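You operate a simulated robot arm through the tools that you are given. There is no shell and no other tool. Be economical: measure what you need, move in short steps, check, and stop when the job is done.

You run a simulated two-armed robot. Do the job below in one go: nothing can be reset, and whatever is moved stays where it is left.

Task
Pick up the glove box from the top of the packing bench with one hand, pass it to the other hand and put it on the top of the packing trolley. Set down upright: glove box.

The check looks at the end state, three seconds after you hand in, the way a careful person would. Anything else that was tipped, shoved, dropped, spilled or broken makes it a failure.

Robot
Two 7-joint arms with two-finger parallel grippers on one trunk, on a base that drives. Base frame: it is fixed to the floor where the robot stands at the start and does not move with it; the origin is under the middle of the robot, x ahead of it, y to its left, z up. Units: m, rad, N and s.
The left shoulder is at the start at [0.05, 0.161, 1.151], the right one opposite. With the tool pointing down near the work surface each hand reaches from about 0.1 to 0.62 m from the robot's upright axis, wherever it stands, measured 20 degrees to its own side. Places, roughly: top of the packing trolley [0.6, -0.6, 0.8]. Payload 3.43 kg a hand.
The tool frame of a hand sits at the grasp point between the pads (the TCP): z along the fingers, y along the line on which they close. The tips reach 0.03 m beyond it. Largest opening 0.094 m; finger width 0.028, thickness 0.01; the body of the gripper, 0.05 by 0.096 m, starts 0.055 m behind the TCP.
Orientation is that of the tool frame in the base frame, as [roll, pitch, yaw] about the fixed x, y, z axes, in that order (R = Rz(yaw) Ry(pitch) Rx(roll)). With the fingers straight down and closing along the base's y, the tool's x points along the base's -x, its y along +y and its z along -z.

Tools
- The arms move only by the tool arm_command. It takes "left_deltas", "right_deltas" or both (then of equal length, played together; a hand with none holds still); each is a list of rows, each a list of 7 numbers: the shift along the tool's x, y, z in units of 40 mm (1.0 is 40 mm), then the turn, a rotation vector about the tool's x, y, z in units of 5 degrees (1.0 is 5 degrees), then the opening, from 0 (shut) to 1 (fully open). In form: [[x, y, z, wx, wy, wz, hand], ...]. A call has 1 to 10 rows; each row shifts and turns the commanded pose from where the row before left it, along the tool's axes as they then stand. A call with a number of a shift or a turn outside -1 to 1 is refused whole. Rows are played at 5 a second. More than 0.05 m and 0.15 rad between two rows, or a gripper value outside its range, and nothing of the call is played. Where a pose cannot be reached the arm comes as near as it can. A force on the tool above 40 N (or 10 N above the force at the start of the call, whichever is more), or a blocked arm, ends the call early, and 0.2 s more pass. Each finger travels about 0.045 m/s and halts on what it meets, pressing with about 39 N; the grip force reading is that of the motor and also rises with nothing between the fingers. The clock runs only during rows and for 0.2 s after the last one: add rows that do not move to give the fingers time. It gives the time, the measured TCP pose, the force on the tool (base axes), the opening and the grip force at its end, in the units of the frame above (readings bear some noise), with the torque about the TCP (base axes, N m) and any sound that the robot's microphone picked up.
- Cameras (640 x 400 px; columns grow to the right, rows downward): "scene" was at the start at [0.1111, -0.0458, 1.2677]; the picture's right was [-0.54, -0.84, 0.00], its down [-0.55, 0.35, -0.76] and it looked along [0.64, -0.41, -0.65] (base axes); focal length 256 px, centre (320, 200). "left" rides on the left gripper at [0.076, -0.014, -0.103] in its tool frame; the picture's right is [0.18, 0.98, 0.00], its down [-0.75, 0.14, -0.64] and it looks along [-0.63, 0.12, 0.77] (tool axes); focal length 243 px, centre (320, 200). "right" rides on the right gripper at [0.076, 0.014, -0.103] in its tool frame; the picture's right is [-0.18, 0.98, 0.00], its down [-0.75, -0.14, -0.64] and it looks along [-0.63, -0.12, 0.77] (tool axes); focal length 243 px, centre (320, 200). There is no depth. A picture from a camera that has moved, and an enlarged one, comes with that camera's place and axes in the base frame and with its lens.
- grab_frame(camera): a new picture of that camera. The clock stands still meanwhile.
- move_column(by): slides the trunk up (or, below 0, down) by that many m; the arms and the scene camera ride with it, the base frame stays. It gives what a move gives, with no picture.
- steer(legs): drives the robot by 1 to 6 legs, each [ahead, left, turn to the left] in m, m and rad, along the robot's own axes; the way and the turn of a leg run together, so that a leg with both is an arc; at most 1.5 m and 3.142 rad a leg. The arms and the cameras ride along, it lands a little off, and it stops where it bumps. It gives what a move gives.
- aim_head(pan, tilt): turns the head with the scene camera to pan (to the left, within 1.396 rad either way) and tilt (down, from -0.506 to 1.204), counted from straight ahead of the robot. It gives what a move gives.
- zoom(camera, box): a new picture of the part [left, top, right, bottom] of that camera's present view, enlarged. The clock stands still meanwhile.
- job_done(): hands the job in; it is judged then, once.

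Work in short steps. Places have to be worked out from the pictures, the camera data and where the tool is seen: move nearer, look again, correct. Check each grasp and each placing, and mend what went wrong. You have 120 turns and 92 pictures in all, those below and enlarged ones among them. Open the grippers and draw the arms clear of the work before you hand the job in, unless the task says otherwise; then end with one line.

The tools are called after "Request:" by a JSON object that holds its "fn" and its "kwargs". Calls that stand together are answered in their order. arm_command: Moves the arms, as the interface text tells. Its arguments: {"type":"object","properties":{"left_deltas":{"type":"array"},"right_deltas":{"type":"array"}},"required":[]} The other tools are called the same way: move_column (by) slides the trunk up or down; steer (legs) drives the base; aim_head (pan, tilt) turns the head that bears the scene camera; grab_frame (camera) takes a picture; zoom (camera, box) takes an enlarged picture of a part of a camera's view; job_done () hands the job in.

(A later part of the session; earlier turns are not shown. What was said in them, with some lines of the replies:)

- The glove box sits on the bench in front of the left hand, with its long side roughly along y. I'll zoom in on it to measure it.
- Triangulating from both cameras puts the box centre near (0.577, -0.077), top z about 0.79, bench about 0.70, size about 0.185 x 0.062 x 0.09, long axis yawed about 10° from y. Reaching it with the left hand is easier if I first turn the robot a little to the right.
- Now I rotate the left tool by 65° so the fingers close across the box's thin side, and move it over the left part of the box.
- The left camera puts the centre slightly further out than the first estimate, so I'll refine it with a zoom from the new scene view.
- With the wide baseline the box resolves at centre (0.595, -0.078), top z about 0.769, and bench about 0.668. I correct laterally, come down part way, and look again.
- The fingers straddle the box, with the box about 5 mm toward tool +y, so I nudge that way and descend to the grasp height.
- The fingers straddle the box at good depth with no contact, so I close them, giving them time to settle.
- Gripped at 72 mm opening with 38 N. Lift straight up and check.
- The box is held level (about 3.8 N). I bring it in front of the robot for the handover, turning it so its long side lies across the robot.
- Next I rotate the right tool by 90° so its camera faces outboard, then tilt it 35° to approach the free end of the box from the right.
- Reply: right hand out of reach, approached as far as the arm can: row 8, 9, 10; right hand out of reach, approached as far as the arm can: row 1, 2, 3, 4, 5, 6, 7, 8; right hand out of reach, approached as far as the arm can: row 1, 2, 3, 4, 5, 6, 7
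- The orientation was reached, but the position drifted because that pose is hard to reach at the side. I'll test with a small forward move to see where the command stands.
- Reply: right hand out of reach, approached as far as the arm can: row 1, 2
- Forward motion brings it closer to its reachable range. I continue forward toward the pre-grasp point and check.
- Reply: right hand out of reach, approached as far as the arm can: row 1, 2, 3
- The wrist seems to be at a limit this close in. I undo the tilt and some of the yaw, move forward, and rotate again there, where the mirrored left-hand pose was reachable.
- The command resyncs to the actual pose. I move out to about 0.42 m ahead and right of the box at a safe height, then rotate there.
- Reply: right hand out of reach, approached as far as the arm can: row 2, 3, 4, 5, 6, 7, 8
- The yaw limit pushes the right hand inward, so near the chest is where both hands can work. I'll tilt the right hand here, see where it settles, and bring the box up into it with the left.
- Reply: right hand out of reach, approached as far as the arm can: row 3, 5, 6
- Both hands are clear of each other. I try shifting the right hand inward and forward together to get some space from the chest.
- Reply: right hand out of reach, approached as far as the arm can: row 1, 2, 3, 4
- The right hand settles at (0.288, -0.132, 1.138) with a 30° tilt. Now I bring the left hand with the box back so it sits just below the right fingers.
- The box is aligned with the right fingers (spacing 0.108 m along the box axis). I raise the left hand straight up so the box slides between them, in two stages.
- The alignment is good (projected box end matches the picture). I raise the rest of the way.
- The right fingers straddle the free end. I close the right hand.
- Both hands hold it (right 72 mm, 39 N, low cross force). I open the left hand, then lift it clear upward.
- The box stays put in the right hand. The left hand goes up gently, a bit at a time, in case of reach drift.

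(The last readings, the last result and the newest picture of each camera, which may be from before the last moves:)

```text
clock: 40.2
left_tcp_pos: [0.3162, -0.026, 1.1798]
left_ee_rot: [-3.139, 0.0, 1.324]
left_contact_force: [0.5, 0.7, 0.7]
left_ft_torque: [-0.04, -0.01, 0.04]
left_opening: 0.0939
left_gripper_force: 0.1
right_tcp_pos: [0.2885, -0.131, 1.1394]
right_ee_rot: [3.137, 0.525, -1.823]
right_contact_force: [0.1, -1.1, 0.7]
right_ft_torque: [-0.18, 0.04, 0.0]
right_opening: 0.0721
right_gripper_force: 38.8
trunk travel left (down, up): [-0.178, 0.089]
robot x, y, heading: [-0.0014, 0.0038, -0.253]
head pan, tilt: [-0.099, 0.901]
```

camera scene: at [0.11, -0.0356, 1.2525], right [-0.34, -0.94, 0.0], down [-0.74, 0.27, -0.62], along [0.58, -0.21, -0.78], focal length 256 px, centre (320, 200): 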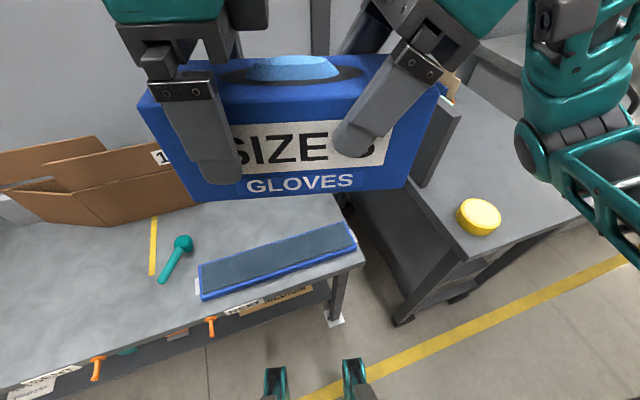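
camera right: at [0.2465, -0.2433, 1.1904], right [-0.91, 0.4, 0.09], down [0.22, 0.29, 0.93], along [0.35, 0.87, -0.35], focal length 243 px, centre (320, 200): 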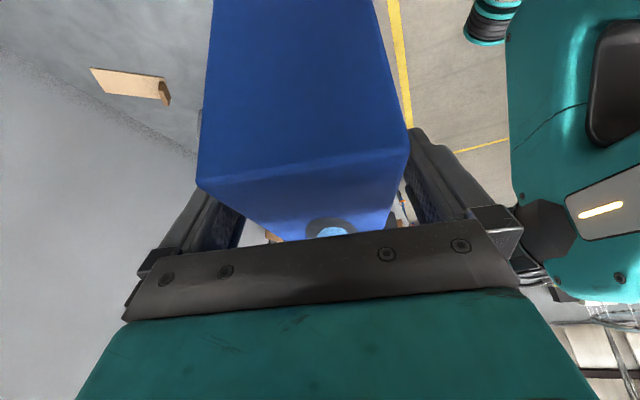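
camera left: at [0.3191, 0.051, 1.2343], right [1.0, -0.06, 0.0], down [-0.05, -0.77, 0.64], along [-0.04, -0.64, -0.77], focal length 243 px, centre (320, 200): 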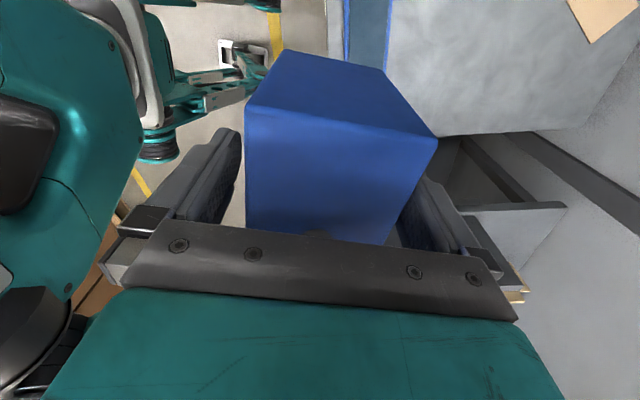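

Tips are still level with the box top, so I go a little higher.

Request:
{"fn": "arm_command", "kwargs": {"left_deltas": [[0, 0, -0.4, 0, 0, 0, 1], [0, 0, -0.4, 0, 0, 0, 1], [0, 0, -0.4, 0, 0, 0, 1], [0, 0, 0, 0, 0, 0, 1]]}}

Request:
{"fn": "grab_frame", "kwargs": {"camera": "scene"}}

Request:
{"fn": "grab_frame", "kwargs": {"camera": "left"}}

```text
clock: 41.2
left_tcp_pos: [0.3153, -0.0264, 1.2265]
left_ee_rot: [-3.14, -0.001, 1.323]
left_contact_force: [-0.1, 0.4, 0.0]
left_ft_torque: [-0.01, -0.03, 0.02]
left_opening: 0.094
left_gripper_force: 0.0
right_tcp_pos: [0.2885, -0.1308, 1.1387]
right_ee_rot: [3.137, 0.523, -1.826]
right_contact_force: [-0.1, 0.2, -0.1]
right_ft_torque: [-0.23, 0.1, -0.01]
right_opening: 0.0722
right_gripper_force: 39.1
trunk travel left (down, up): [-0.178, 0.089]
robot x, y, heading: [0.0005, 0.0004, -0.252]
head pan, tilt: [-0.099, 0.901]
```

```text
63 pictures are left
camera scene: at [0.1106, -0.0367, 1.2536], right [-0.35, -0.94, 0.0], down [-0.72, 0.27, -0.63], along [0.59, -0.22, -0.77], focal length 256 px, centre (320, 200)
```

scene: 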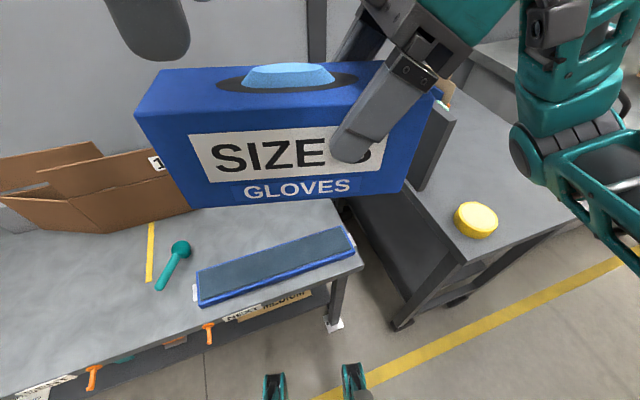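

```text
62 pictures are left
camera left: at [0.3191, 0.0511, 1.33], right [1.0, -0.06, 0.0], down [-0.05, -0.77, 0.64], along [-0.04, -0.64, -0.77], focal length 243 px, centre (320, 200)
```

left: 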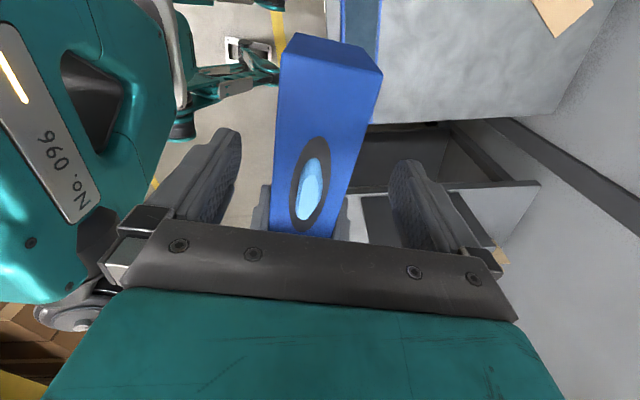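

Handover is done. I retreat the left hand: rotate it back 30°, then move it out to the left at height.

Request:
{"fn": "arm_command", "kwargs": {"left_deltas": [[0, 0, 0, 0, 0, -1, 1], [0, 0, 0, 0, 0, -1, 1], [0, 0, 0, 0, 0, -1, 1], [0, 0, 0, 0, 0, -1, 1], [0, 0, 0, 0, 0, -1, 1], [0, 0, 0, 0, 0, -1, 1], [0.6, 0.6, 0, 0, 0, 0, 1], [0.6, 0.6, 0, 0, 0, 0, 1], [0.6, 0.6, 0, 0, 0, 0, 1], [0.6, 0.4, 0, 0, 0, 0, 1]]}}

Request:
{"fn": "aim_head", "kwargs": {"pan": -0.6, "tilt": 0.75}}

Request:
{"fn": "grab_frame", "kwargs": {"camera": "scene"}}

```text
clock: 43.4
left_tcp_pos: [0.3752, 0.0918, 1.2279]
left_ee_rot: [-3.141, 0.001, 1.846]
left_contact_force: [-1.2, 0.5, -0.7]
left_ft_torque: [-0.03, -0.01, -0.01]
left_opening: 0.0941
left_gripper_force: 0.1
right_tcp_pos: [0.289, -0.1319, 1.1405]
right_ee_rot: [3.138, 0.523, -1.825]
right_contact_force: [-0.1, -0.2, 0.1]
right_ft_torque: [-0.22, 0.01, -0.01]
right_opening: 0.0723
right_gripper_force: 38.9
trunk travel left (down, up): [-0.178, 0.089]
robot x, y, heading: [-0.0002, -0.0015, -0.248]
head pan, tilt: [-0.099, 0.901]
```

```text
clock: 44.4
left_tcp_pos: [0.3744, 0.0893, 1.2287]
left_ee_rot: [-3.14, -0.002, 1.845]
left_contact_force: [-0.6, -0.1, -0.9]
left_ft_torque: [-0.01, 0.01, 0.04]
left_opening: 0.0937
left_gripper_force: 0.1
right_tcp_pos: [0.2893, -0.1315, 1.1393]
right_ee_rot: [3.138, 0.524, -1.826]
right_contact_force: [0.8, -0.4, -0.4]
right_ft_torque: [-0.22, 0.06, 0.0]
right_opening: 0.0722
right_gripper_force: 39.6
trunk travel left (down, up): [-0.178, 0.089]
robot x, y, heading: [-0.0012, -0.0019, -0.249]
head pan, tilt: [-0.6, 0.75]
```

```text
61 pictures are left
camera scene: at [0.0939, -0.0721, 1.2644], right [-0.75, -0.66, 0.0], down [-0.45, 0.51, -0.73], along [0.48, -0.55, -0.68], focal length 256 px, centre (320, 200)
```

scene: 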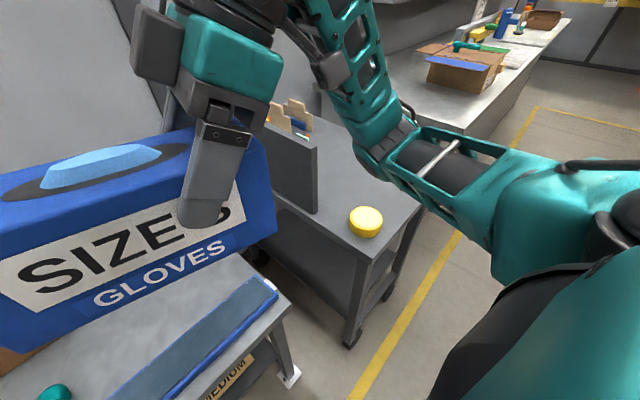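

The box is secure in the right hand, and the left is clear. Trolley top is about 0.80 m, with free space around (0.42, -0.62), beyond the yellow lid and right of the divider. I back off, straighten the heading, and look down before strafing right.

Request:
{"fn": "steer", "kwargs": {"legs": [[-0.13, 0, 0], [0, 0, 0.248]]}}

Request:
{"fn": "aim_head", "kwargs": {"pan": -0.65, "tilt": 1.0}}

Request:
{"fn": "grab_frame", "kwargs": {"camera": "scene"}}

```text
clock: 46.5
left_tcp_pos: [0.2145, 0.2123, 1.2273]
left_ee_rot: [-3.141, 0.0, 2.094]
left_contact_force: [0.8, -0.2, 1.3]
left_ft_torque: [0.0, 0.01, -0.01]
left_opening: 0.0939
left_gripper_force: 0.1
right_tcp_pos: [0.1865, -0.0248, 1.1391]
right_ee_rot: [3.138, 0.525, -1.579]
right_contact_force: [-0.3, -0.2, 0.1]
right_ft_torque: [-0.22, 0.0, 0.01]
right_opening: 0.0723
right_gripper_force: 38.6
trunk travel left (down, up): [-0.178, 0.089]
robot x, y, heading: [-0.1243, 0.0287, -0.002]
head pan, tilt: [-0.6, 0.75]
```

```text
clock: 47.3
left_tcp_pos: [0.2154, 0.2112, 1.2281]
left_ee_rot: [3.141, -0.002, 2.094]
left_contact_force: [-0.6, -0.1, -0.5]
left_ft_torque: [0.02, 0.0, 0.02]
left_opening: 0.094
left_gripper_force: 0.2
right_tcp_pos: [0.1869, -0.0255, 1.1385]
right_ee_rot: [3.139, 0.524, -1.579]
right_contact_force: [-0.1, -0.8, -0.5]
right_ft_torque: [-0.22, 0.0, 0.01]
right_opening: 0.072
right_gripper_force: 38.7
trunk travel left (down, up): [-0.178, 0.089]
robot x, y, heading: [-0.1283, 0.0305, -0.003]
head pan, tilt: [-0.649, 1.0]
```

```text
60 pictures are left
camera scene: at [-0.0298, -0.0103, 1.2453], right [-0.61, -0.8, 0.0], down [-0.67, 0.51, -0.54], along [0.43, -0.33, -0.84], focal length 256 px, centre (320, 200)
```

scene: 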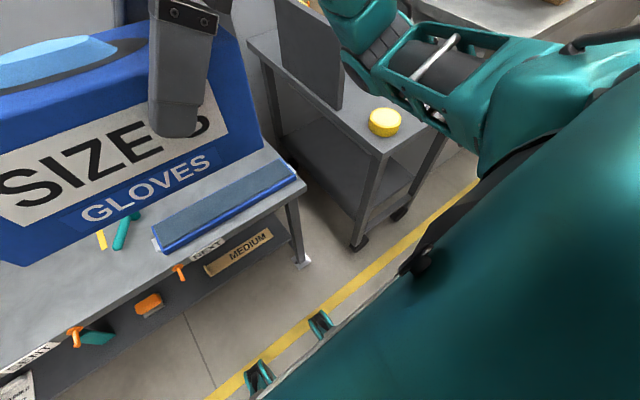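

The base front is about 0.13 m behind the trolley edge, so strafing is clear. I slide right by 0.53 m.

Request:
{"fn": "steer", "kwargs": {"legs": [[0, -0.3, 0], [0, -0.23, 0]]}}

Request:
{"fn": "aim_head", "kwargs": {"pan": -0.2, "tilt": 0.8}}

Request:
{"fn": "grab_frame", "kwargs": {"camera": "scene"}}

```text
clock: 52.7
left_tcp_pos: [0.2152, -0.3188, 1.2293]
left_ee_rot: [-3.141, -0.002, 2.094]
left_contact_force: [-0.5, 0.9, 0.1]
left_ft_torque: [0.01, -0.03, 0.01]
left_opening: 0.094
left_gripper_force: 0.1
right_tcp_pos: [0.187, -0.554, 1.1389]
right_ee_rot: [3.137, 0.523, -1.577]
right_contact_force: [0.3, -0.2, -0.5]
right_ft_torque: [-0.21, 0.01, -0.04]
right_opening: 0.0725
right_gripper_force: 38.9
trunk travel left (down, up): [-0.178, 0.089]
robot x, y, heading: [-0.1275, -0.5004, -0.001]
head pan, tilt: [-0.649, 1.0]
```

```text
clock: 53.6
left_tcp_pos: [0.2142, -0.3184, 1.2282]
left_ee_rot: [3.141, -0.001, 2.093]
left_contact_force: [0.6, 0.7, 0.5]
left_ft_torque: [0.0, 0.0, 0.01]
left_opening: 0.0937
left_gripper_force: 0.1
right_tcp_pos: [0.187, -0.5554, 1.1393]
right_ee_rot: [3.138, 0.523, -1.576]
right_contact_force: [0.0, 0.1, 0.5]
right_ft_torque: [-0.22, 0.0, 0.0]
right_opening: 0.0724
right_gripper_force: 39.6
trunk travel left (down, up): [-0.178, 0.089]
robot x, y, heading: [-0.1238, -0.4955, -0.006]
head pan, tilt: [-0.201, 0.799]
```

```text
59 pictures are left
camera scene: at [-0.0066, -0.5145, 1.2604], right [-0.2, -0.98, 0.0], down [-0.7, 0.14, -0.7], along [0.68, -0.14, -0.72], focal length 256 px, centre (320, 200)
```

scene: 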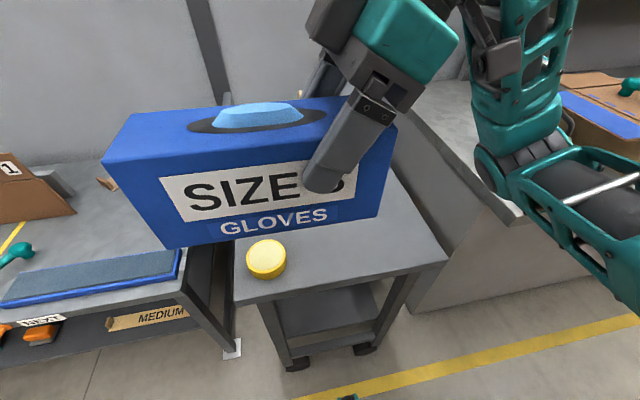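

The robot is now in front of the trolley. I rotate the box -50° about the vertical, keeping it level, which gives the right wrist a more natural pose.

Request:
{"fn": "arm_command", "kwargs": {"right_deltas": [[0, 0, 0, 0.5, 0, 0.866, 0], [0, 0, 0, 0.5, 0, 0.866, 0], [0, 0, 0, 0.5, 0, 0.866, 0], [0, 0, 0, 0.5, 0, 0.866, 0], [0, 0, 0, 0.5, 0, 0.866, 0], [0, 0, 0, 0.5, 0, 0.866, 0], [0, 0, 0, 0.5, 0, 0.866, 0], [0, 0, 0, 0.5, 0, 0.866, 0], [0, 0, 0, 0.5, 0, 0.866, 0], [0, 0, 0, 0.5, 0, 0.866, 0]]}}

Request:
{"fn": "grab_frame", "kwargs": {"camera": "scene"}}

```text
clock: 55.8
left_tcp_pos: [0.2156, -0.319, 1.2288]
left_ee_rot: [3.14, -0.003, 2.094]
left_contact_force: [0.4, -0.5, -0.3]
left_ft_torque: [-0.03, -0.01, 0.01]
left_opening: 0.094
left_gripper_force: 0.0
right_tcp_pos: [0.1849, -0.5543, 1.1383]
right_ee_rot: [3.14, 0.52, -2.452]
right_contact_force: [0.0, 0.5, -1.4]
right_ft_torque: [-0.16, 0.16, 0.01]
right_opening: 0.0722
right_gripper_force: 39.1
trunk travel left (down, up): [-0.178, 0.089]
robot x, y, heading: [-0.1246, -0.5005, 0.002]
head pan, tilt: [-0.201, 0.799]
```

```text
58 pictures are left
camera scene: at [-0.0066, -0.5143, 1.2604], right [-0.2, -0.98, 0.0], down [-0.7, 0.14, -0.7], along [0.68, -0.14, -0.72], focal length 256 px, centre (320, 200)
```

scene: 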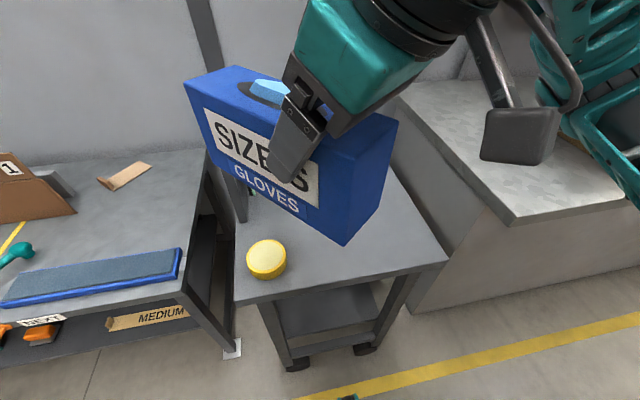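

Box is level with a natural wrist. I move toward a hover over the free spot, TCP (0.40, -0.643, 0.98).

Request:
{"fn": "arm_command", "kwargs": {"right_deltas": [[-0.043, -0.57, 0.532, 0, 0, 0, 0], [-0.043, -0.57, 0.532, 0, 0, 0, 0], [-0.043, -0.57, 0.532, 0, 0, 0, 0], [-0.043, -0.57, 0.532, 0, 0, 0, 0], [-0.043, -0.57, 0.532, 0, 0, 0, 0], [-0.043, -0.57, 0.532, 0, 0, 0, 0], [-0.043, -0.57, 0.532, 0, 0, 0, 0], [-0.043, -0.57, 0.532, 0, 0, 0, 0], [-0.043, -0.57, 0.532, 0, 0, 0, 0], [0, 0, 0, 0, 0, 0, 0]]}}

Request:
{"fn": "grab_frame", "kwargs": {"camera": "scene"}}

Request:
{"fn": "grab_frame", "kwargs": {"camera": "right"}}

```text
clock: 58.0
left_tcp_pos: [0.2156, -0.3185, 1.2281]
left_ee_rot: [3.141, -0.001, 2.094]
left_contact_force: [1.6, 0.6, 1.1]
left_ft_torque: [0.0, -0.01, -0.02]
left_opening: 0.0942
left_gripper_force: 0.0
right_tcp_pos: [0.4016, -0.6429, 0.9794]
right_ee_rot: [3.14, 0.522, -2.45]
right_contact_force: [-0.3, -0.2, 0.5]
right_ft_torque: [-0.12, 0.19, 0.0]
right_opening: 0.0722
right_gripper_force: 39.1
trunk travel left (down, up): [-0.178, 0.089]
robot x, y, heading: [-0.125, -0.4956, -0.002]
head pan, tilt: [-0.201, 0.799]
```

```text
57 pictures are left
camera scene: at [-0.0065, -0.5144, 1.2604], right [-0.2, -0.98, 0.0], down [-0.7, 0.14, -0.7], along [0.68, -0.14, -0.72], focal length 256 px, centre (320, 200)
```

scene: 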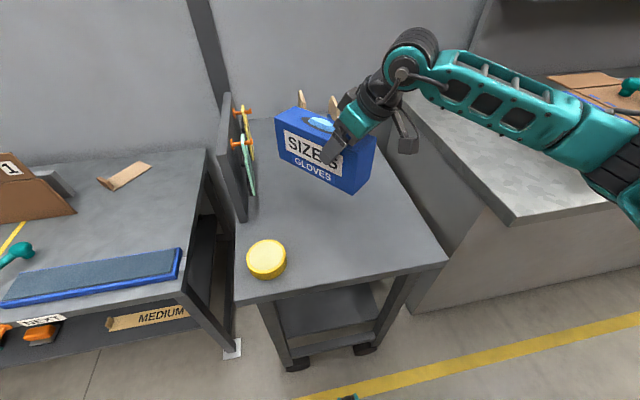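

```text
56 pictures are left
camera right: at [0.3024, -0.7093, 1.0315], right [-0.51, 0.86, 0.09], down [0.35, 0.1, 0.93], along [0.79, 0.5, -0.35], focal length 243 px, centre (320, 200)
```

right: 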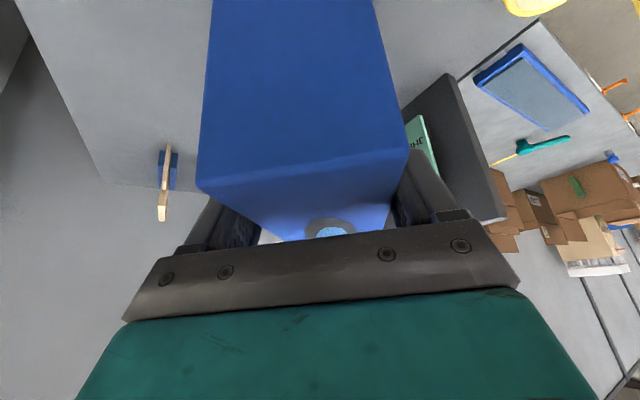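

The hover is right over free surface, clear of the lid, the divider with hanging cards, and the stand at the back. I lower vertically by 80 mm.

Request:
{"fn": "arm_command", "kwargs": {"right_deltas": [[0.25, 0, 0.433, 0, 0, 0, 0], [0.25, 0, 0.433, 0, 0, 0, 0], [0.25, 0, 0.433, 0, 0, 0, 0], [0.25, 0, 0.433, 0, 0, 0, 0], [0, 0, 0, 0, 0, 0, 0]]}}

Request:
{"fn": "zoom", "kwargs": {"camera": "scene", "box": [230, 80, 470, 230]}}

```text
clock: 59.2
left_tcp_pos: [0.215, -0.3184, 1.2286]
left_ee_rot: [-3.141, -0.001, 2.095]
left_contact_force: [0.1, 0.0, 0.7]
left_ft_torque: [0.01, -0.02, -0.01]
left_opening: 0.0938
left_gripper_force: 0.1
right_tcp_pos: [0.401, -0.6434, 0.8994]
right_ee_rot: [3.139, 0.522, -2.45]
right_contact_force: [-0.3, -0.5, -0.2]
right_ft_torque: [-0.13, 0.16, 0.0]
right_opening: 0.0719
right_gripper_force: 38.8
trunk travel left (down, up): [-0.178, 0.089]
robot x, y, heading: [-0.1266, -0.5006, -0.006]
head pan, tilt: [-0.201, 0.799]
```

```text
2.67 times, centred on (350, 155) of scene
camera zoom: at [-0.0065, -0.5145, 1.2604], right [-0.2, -0.98, 0.0], down [-0.7, 0.14, -0.7], along [0.68, -0.14, -0.72], focal length 683 px, centre (240, 320)
```

zoom: 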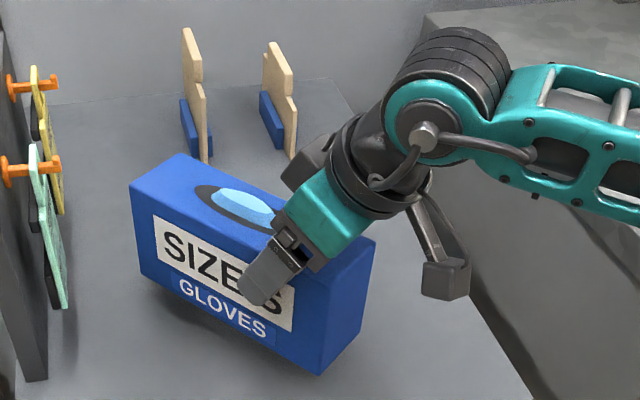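

Still clear by a couple of centimetres. I lower in small steps, watching the force.

Request:
{"fn": "arm_command", "kwargs": {"right_deltas": [[0.075, 0, 0.13, 0, 0, 0, 0], [0.075, 0, 0.13, 0, 0, 0, 0], [0, 0, 0, 0, 0, 0, 0]]}}

Request:
{"fn": "arm_command", "kwargs": {"right_deltas": [[0.05, 0, 0.087, 0, 0, 0, 0], [0, 0, 0, 0, 0, 0, 0]]}}

```text
clock: 60.0
left_tcp_pos: [0.2144, -0.3193, 1.2276]
left_ee_rot: [-3.141, 0.0, 2.095]
left_contact_force: [-0.3, -0.3, 0.2]
left_ft_torque: [-0.01, 0.02, 0.02]
left_opening: 0.0942
left_gripper_force: 0.1
right_tcp_pos: [0.4019, -0.6444, 0.8881]
right_ee_rot: [3.14, 0.522, -2.453]
right_contact_force: [-0.4, 1.4, 0.2]
right_ft_torque: [-0.14, 0.18, 0.0]
right_opening: 0.0721
right_gripper_force: 39.3
trunk travel left (down, up): [-0.178, 0.089]
robot x, y, heading: [-0.1222, -0.4996, -0.001]
head pan, tilt: [-0.201, 0.799]
```

```text
clock: 60.6
left_tcp_pos: [0.2144, -0.3192, 1.2288]
left_ee_rot: [-3.141, 0.0, 2.095]
left_contact_force: [0.6, 1.3, 0.0]
left_ft_torque: [-0.01, -0.04, 0.0]
left_opening: 0.094
left_gripper_force: 0.1
right_tcp_pos: [0.4013, -0.6432, 0.8841]
right_ee_rot: [3.139, 0.522, -2.451]
right_contact_force: [-0.3, -0.4, -0.4]
right_ft_torque: [-0.17, 0.19, 0.03]
right_opening: 0.0726
right_gripper_force: 39.3
trunk travel left (down, up): [-0.178, 0.089]
robot x, y, heading: [-0.1274, -0.4981, -0.0]
head pan, tilt: [-0.201, 0.799]
```

No contact yet at 0.884. I continue in 4 mm steps.

Request:
{"fn": "arm_command", "kwargs": {"right_deltas": [[0.05, 0, 0.087, 0, 0, 0, 0], [0, 0, 0, 0, 0, 0, 0]]}}

Request:
{"fn": "arm_command", "kwargs": {"right_deltas": [[0.05, 0, 0.087, 0, 0, 0, 0], [0, 0, 0, 0, 0, 0, 0]]}}

Request:
{"fn": "zoom", "kwargs": {"camera": "scene", "box": [260, 120, 400, 230]}}

```text
clock: 61.2
left_tcp_pos: [0.2148, -0.3189, 1.2294]
left_ee_rot: [-3.14, -0.002, 2.095]
left_contact_force: [0.4, 0.7, 0.2]
left_ft_torque: [-0.01, -0.03, -0.03]
left_opening: 0.0938
left_gripper_force: 0.1
right_tcp_pos: [0.4007, -0.6438, 0.88]
right_ee_rot: [3.14, 0.522, -2.447]
right_contact_force: [-0.7, 0.2, 0.5]
right_ft_torque: [-0.13, 0.19, 0.03]
right_opening: 0.0721
right_gripper_force: 39.2
trunk travel left (down, up): [-0.178, 0.089]
robot x, y, heading: [-0.124, -0.4991, -0.001]
head pan, tilt: [-0.201, 0.799]
```

```text
clock: 61.8
left_tcp_pos: [0.2161, -0.3182, 1.2277]
left_ee_rot: [-3.141, -0.002, 2.094]
left_contact_force: [1.0, 0.7, -0.1]
left_ft_torque: [-0.02, 0.0, 0.02]
left_opening: 0.0939
left_gripper_force: 0.0
right_tcp_pos: [0.4009, -0.6426, 0.8762]
right_ee_rot: [3.14, 0.519, -2.451]
right_contact_force: [0.4, -0.2, 0.1]
right_ft_torque: [-0.14, 0.18, 0.02]
right_opening: 0.0721
right_gripper_force: 39.7
trunk travel left (down, up): [-0.178, 0.089]
robot x, y, heading: [-0.1264, -0.5008, -0.007]
head pan, tilt: [-0.201, 0.799]
```

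```text
3.64 times, centred on (330, 175) of scene
camera zoom: at [-0.0064, -0.5145, 1.2604], right [-0.2, -0.98, 0.0], down [-0.7, 0.14, -0.7], along [0.68, -0.14, -0.72], focal length 931 px, centre (284, 291)
```

zoom: 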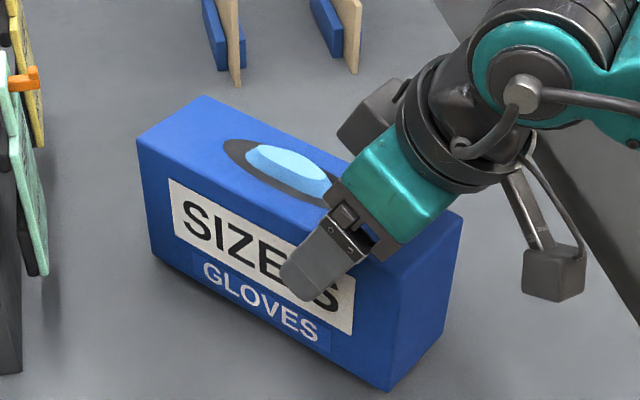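

Very near the surface but no contact force yet. More 4 mm steps.

Request:
{"fn": "arm_command", "kwargs": {"right_deltas": [[0.05, 0, 0.087, 0, 0, 0, 0], [0, 0, 0, 0, 0, 0, 0]]}}

Request:
{"fn": "arm_command", "kwargs": {"right_deltas": [[0.04, 0, 0.07, 0, 0, 0, 0], [0, 0, 0, 0, 0, 0, 0]]}}

```text
clock: 62.4
left_tcp_pos: [0.2151, -0.3193, 1.2287]
left_ee_rot: [-3.139, -0.001, 2.093]
left_contact_force: [-0.1, 0.7, -0.1]
left_ft_torque: [-0.01, 0.01, -0.02]
left_opening: 0.0938
left_gripper_force: 0.0
right_tcp_pos: [0.4014, -0.643, 0.8719]
right_ee_rot: [3.14, 0.521, -2.45]
right_contact_force: [0.7, 0.2, -0.5]
right_ft_torque: [-0.13, 0.17, -0.04]
right_opening: 0.0723
right_gripper_force: 39.1
trunk travel left (down, up): [-0.178, 0.089]
robot x, y, heading: [-0.1265, -0.4988, -0.002]
head pan, tilt: [-0.201, 0.799]
```

```text
clock: 63.0
left_tcp_pos: [0.2154, -0.3192, 1.2288]
left_ee_rot: [-3.14, -0.002, 2.094]
left_contact_force: [1.2, -0.3, 0.0]
left_ft_torque: [-0.03, 0.01, 0.0]
left_opening: 0.0941
left_gripper_force: 0.1
right_tcp_pos: [0.4002, -0.6429, 0.8693]
right_ee_rot: [3.14, 0.521, -2.452]
right_contact_force: [0.0, 1.2, -0.5]
right_ft_torque: [-0.16, 0.14, -0.01]
right_opening: 0.0723
right_gripper_force: 38.7
trunk travel left (down, up): [-0.178, 0.089]
robot x, y, heading: [-0.1299, -0.4971, -0.001]
head pan, tilt: [-0.201, 0.799]
```

The torque still shows the full weight, so it's still airborne. Continue in small steps.

Request:
{"fn": "arm_command", "kwargs": {"right_deltas": [[0.04, 0, 0.07, 0, 0, 0, 0], [0, 0, 0, 0, 0, 0, 0]]}}

Request:
{"fn": "zoom", "kwargs": {"camera": "scene", "box": [280, 140, 380, 220]}}

```text
clock: 63.6
left_tcp_pos: [0.2146, -0.3184, 1.2293]
left_ee_rot: [3.141, -0.001, 2.095]
left_contact_force: [0.2, 0.1, 0.0]
left_ft_torque: [0.01, -0.01, 0.0]
left_opening: 0.0941
left_gripper_force: 0.1
right_tcp_pos: [0.4017, -0.6427, 0.8661]
right_ee_rot: [-3.14, 0.524, -2.448]
right_contact_force: [-0.7, -0.6, 0.4]
right_ft_torque: [0.21, -0.53, -0.03]
right_opening: 0.0721
right_gripper_force: 38.8
trunk travel left (down, up): [-0.178, 0.089]
robot x, y, heading: [-0.1223, -0.4963, -0.002]
head pan, tilt: [-0.201, 0.799]
```

```text
5.00 times, centred on (330, 180) of scene
camera zoom: at [-0.007, -0.5145, 1.2605], right [-0.2, -0.98, 0.0], down [-0.7, 0.14, -0.7], along [0.68, -0.14, -0.72], focal length 1280 px, centre (270, 300)
```

zoom: 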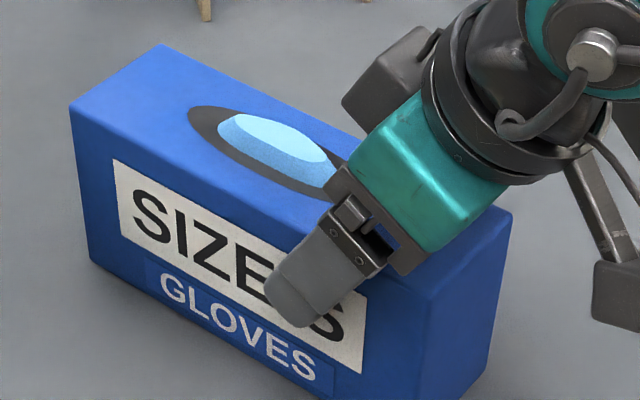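

The torque flipped sign: the box is standing on the trolley. I open the right hand.

Request:
{"fn": "arm_command", "kwargs": {"right_deltas": [[0, 0, 0, 0, 0, 0, 0.85], [0, 0, 0, 0, 0, 0, 1], [0, 0, 0, 0, 0, 0, 1], [0, 0, 0, 0, 0, 0, 1], [0, 0, 0, 0, 0, 0, 1]]}}

Request:
{"fn": "grab_frame", "kwargs": {"camera": "right"}}

Request:
{"fn": "zoom", "kwargs": {"camera": "scene", "box": [260, 120, 400, 230]}}

```text
clock: 64.8
left_tcp_pos: [0.215, -0.3183, 1.2277]
left_ee_rot: [-3.142, -0.002, 2.095]
left_contact_force: [-0.2, -0.4, -0.1]
left_ft_torque: [0.0, -0.01, 0.04]
left_opening: 0.0939
left_gripper_force: 0.1
right_tcp_pos: [0.4004, -0.643, 0.8663]
right_ee_rot: [-3.141, 0.522, -2.448]
right_contact_force: [-0.6, -0.5, 0.3]
right_ft_torque: [0.03, -0.03, 0.02]
right_opening: 0.094
right_gripper_force: 0.0
trunk travel left (down, up): [-0.178, 0.089]
robot x, y, heading: [-0.1272, -0.4982, -0.0]
head pan, tilt: [-0.201, 0.799]
```

```text
52 pictures are left
camera right: at [0.3019, -0.709, 0.9171], right [-0.51, 0.86, 0.09], down [0.35, 0.1, 0.93], along [0.79, 0.5, -0.35], focal length 243 px, centre (320, 200)
```

right: 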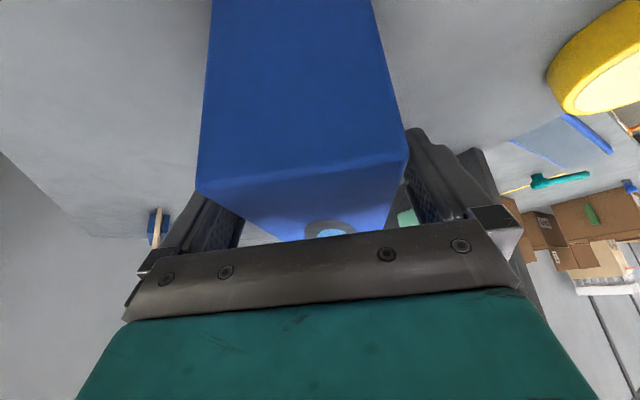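

```text
3.64 times, centred on (330, 175) of scene
camera zoom: at [-0.0068, -0.5144, 1.2604], right [-0.2, -0.98, 0.0], down [-0.7, 0.14, -0.7], along [0.68, -0.14, -0.72], focal length 931 px, centre (284, 291)
```

zoom: 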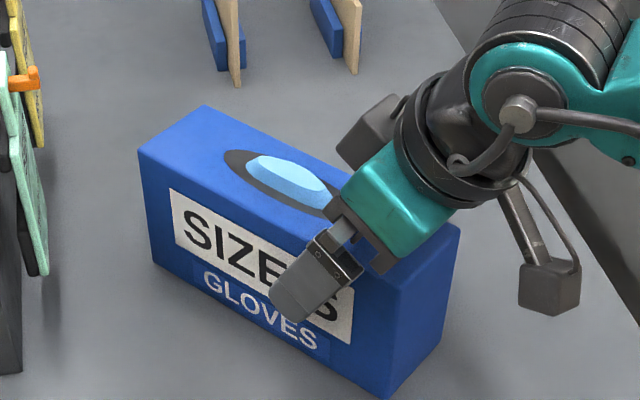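

The box stands free and the fingers are clear. I withdraw along the tool axis, then check.

Request:
{"fn": "arm_command", "kwargs": {"right_deltas": [[0, 0, -0.4, 0, 0, 0, 1], [0, 0, -0.5, 0, 0, 0, 1], [0, 0, -0.7, 0, 0, 0, 1], [0, 0, -0.8, 0, 0, 0, 1], [0, 0, -0.8, 0, 0, 0, 1], [-0.5, 0, -0.8, 0, 0, 0, 1], [-0.5, 0, -0.8, 0, 0, 0, 1]]}}

Request:
{"fn": "grab_frame", "kwargs": {"camera": "scene"}}

Request:
{"fn": "grab_frame", "kwargs": {"camera": "right"}}

```text
clock: 66.4
left_tcp_pos: [0.2144, -0.3187, 1.2289]
left_ee_rot: [3.141, 0.001, 2.095]
left_contact_force: [-0.7, -0.5, 0.2]
left_ft_torque: [-0.01, -0.02, 0.01]
left_opening: 0.0939
left_gripper_force: 0.1
right_tcp_pos: [0.3539, -0.6815, 1.0522]
right_ee_rot: [3.139, 0.521, -2.449]
right_contact_force: [-0.2, 0.7, 1.1]
right_ft_torque: [-0.01, 0.02, 0.0]
right_opening: 0.0937
right_gripper_force: 0.1
trunk travel left (down, up): [-0.178, 0.089]
robot x, y, heading: [-0.1231, -0.5011, -0.001]
head pan, tilt: [-0.201, 0.799]
```

```text
50 pictures are left
camera scene: at [-0.0069, -0.5142, 1.2604], right [-0.2, -0.98, 0.0], down [-0.7, 0.14, -0.7], along [0.68, -0.14, -0.72], focal length 256 px, centre (320, 200)
```

scene: 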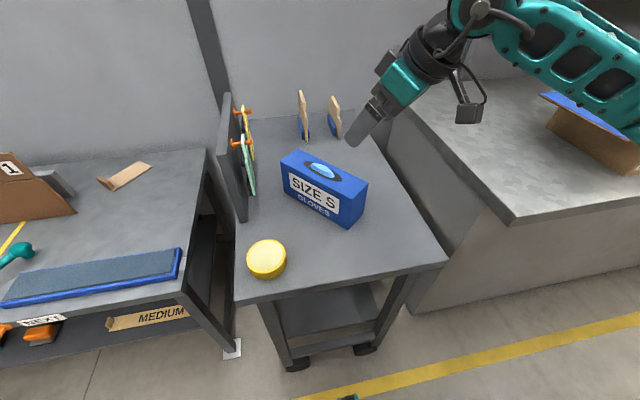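

```text
49 pictures are left
camera right: at [0.2554, -0.7479, 1.1034], right [-0.51, 0.86, 0.09], down [0.35, 0.1, 0.93], along [0.79, 0.5, -0.35], focal length 243 px, centre (320, 200)
```

right: 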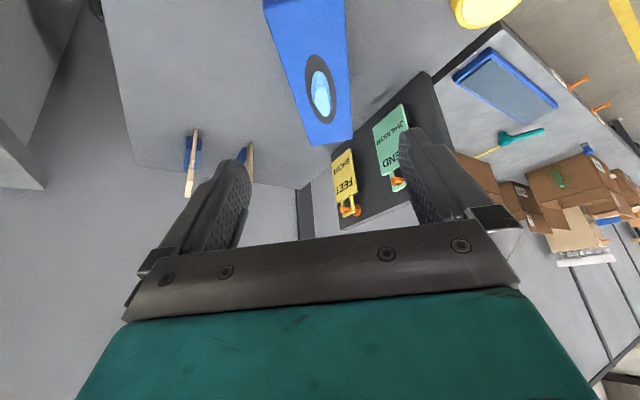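

The glove box stands upright on the trolley and everything else is in place. I back the robot off so both arms are clear of the work.

Request:
{"fn": "steer", "kwargs": {"legs": [[-0.3, 0, 0]]}}

Request:
{"fn": "grab_frame", "kwargs": {"camera": "scene"}}

```text
clock: 68.5
left_tcp_pos: [-0.0819, -0.3177, 1.2293]
left_ee_rot: [-3.141, -0.001, 2.095]
left_contact_force: [-0.1, 0.5, 0.3]
left_ft_torque: [-0.02, 0.0, 0.0]
left_opening: 0.094
left_gripper_force: 0.0
right_tcp_pos: [0.0585, -0.6813, 1.0521]
right_ee_rot: [3.14, 0.522, -2.449]
right_contact_force: [-0.1, 0.4, 0.2]
right_ft_torque: [-0.02, 0.01, -0.02]
right_opening: 0.0941
right_gripper_force: 0.1
trunk travel left (down, up): [-0.178, 0.089]
robot x, y, heading: [-0.4236, -0.4973, -0.0]
head pan, tilt: [-0.201, 0.799]
```

```text
48 pictures are left
camera scene: at [-0.3041, -0.514, 1.2605], right [-0.2, -0.98, 0.0], down [-0.7, 0.14, -0.7], along [0.68, -0.14, -0.72], focal length 256 px, centre (320, 200)
```

scene: 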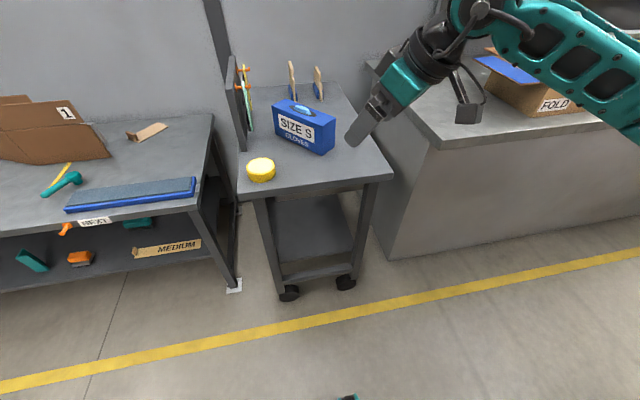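

Both arms are clear with open grippers, the box is upright on the trolley, and nothing else has been disturbed. I hand the job in.

Request:
{"fn": "job_done", "kwargs": {}}

```text
The job is handed in.
```

The left hand picked up the glove box and passed it to the right, which set it upright on top of the packing trolley; the last picture showed nothing else disturbed.
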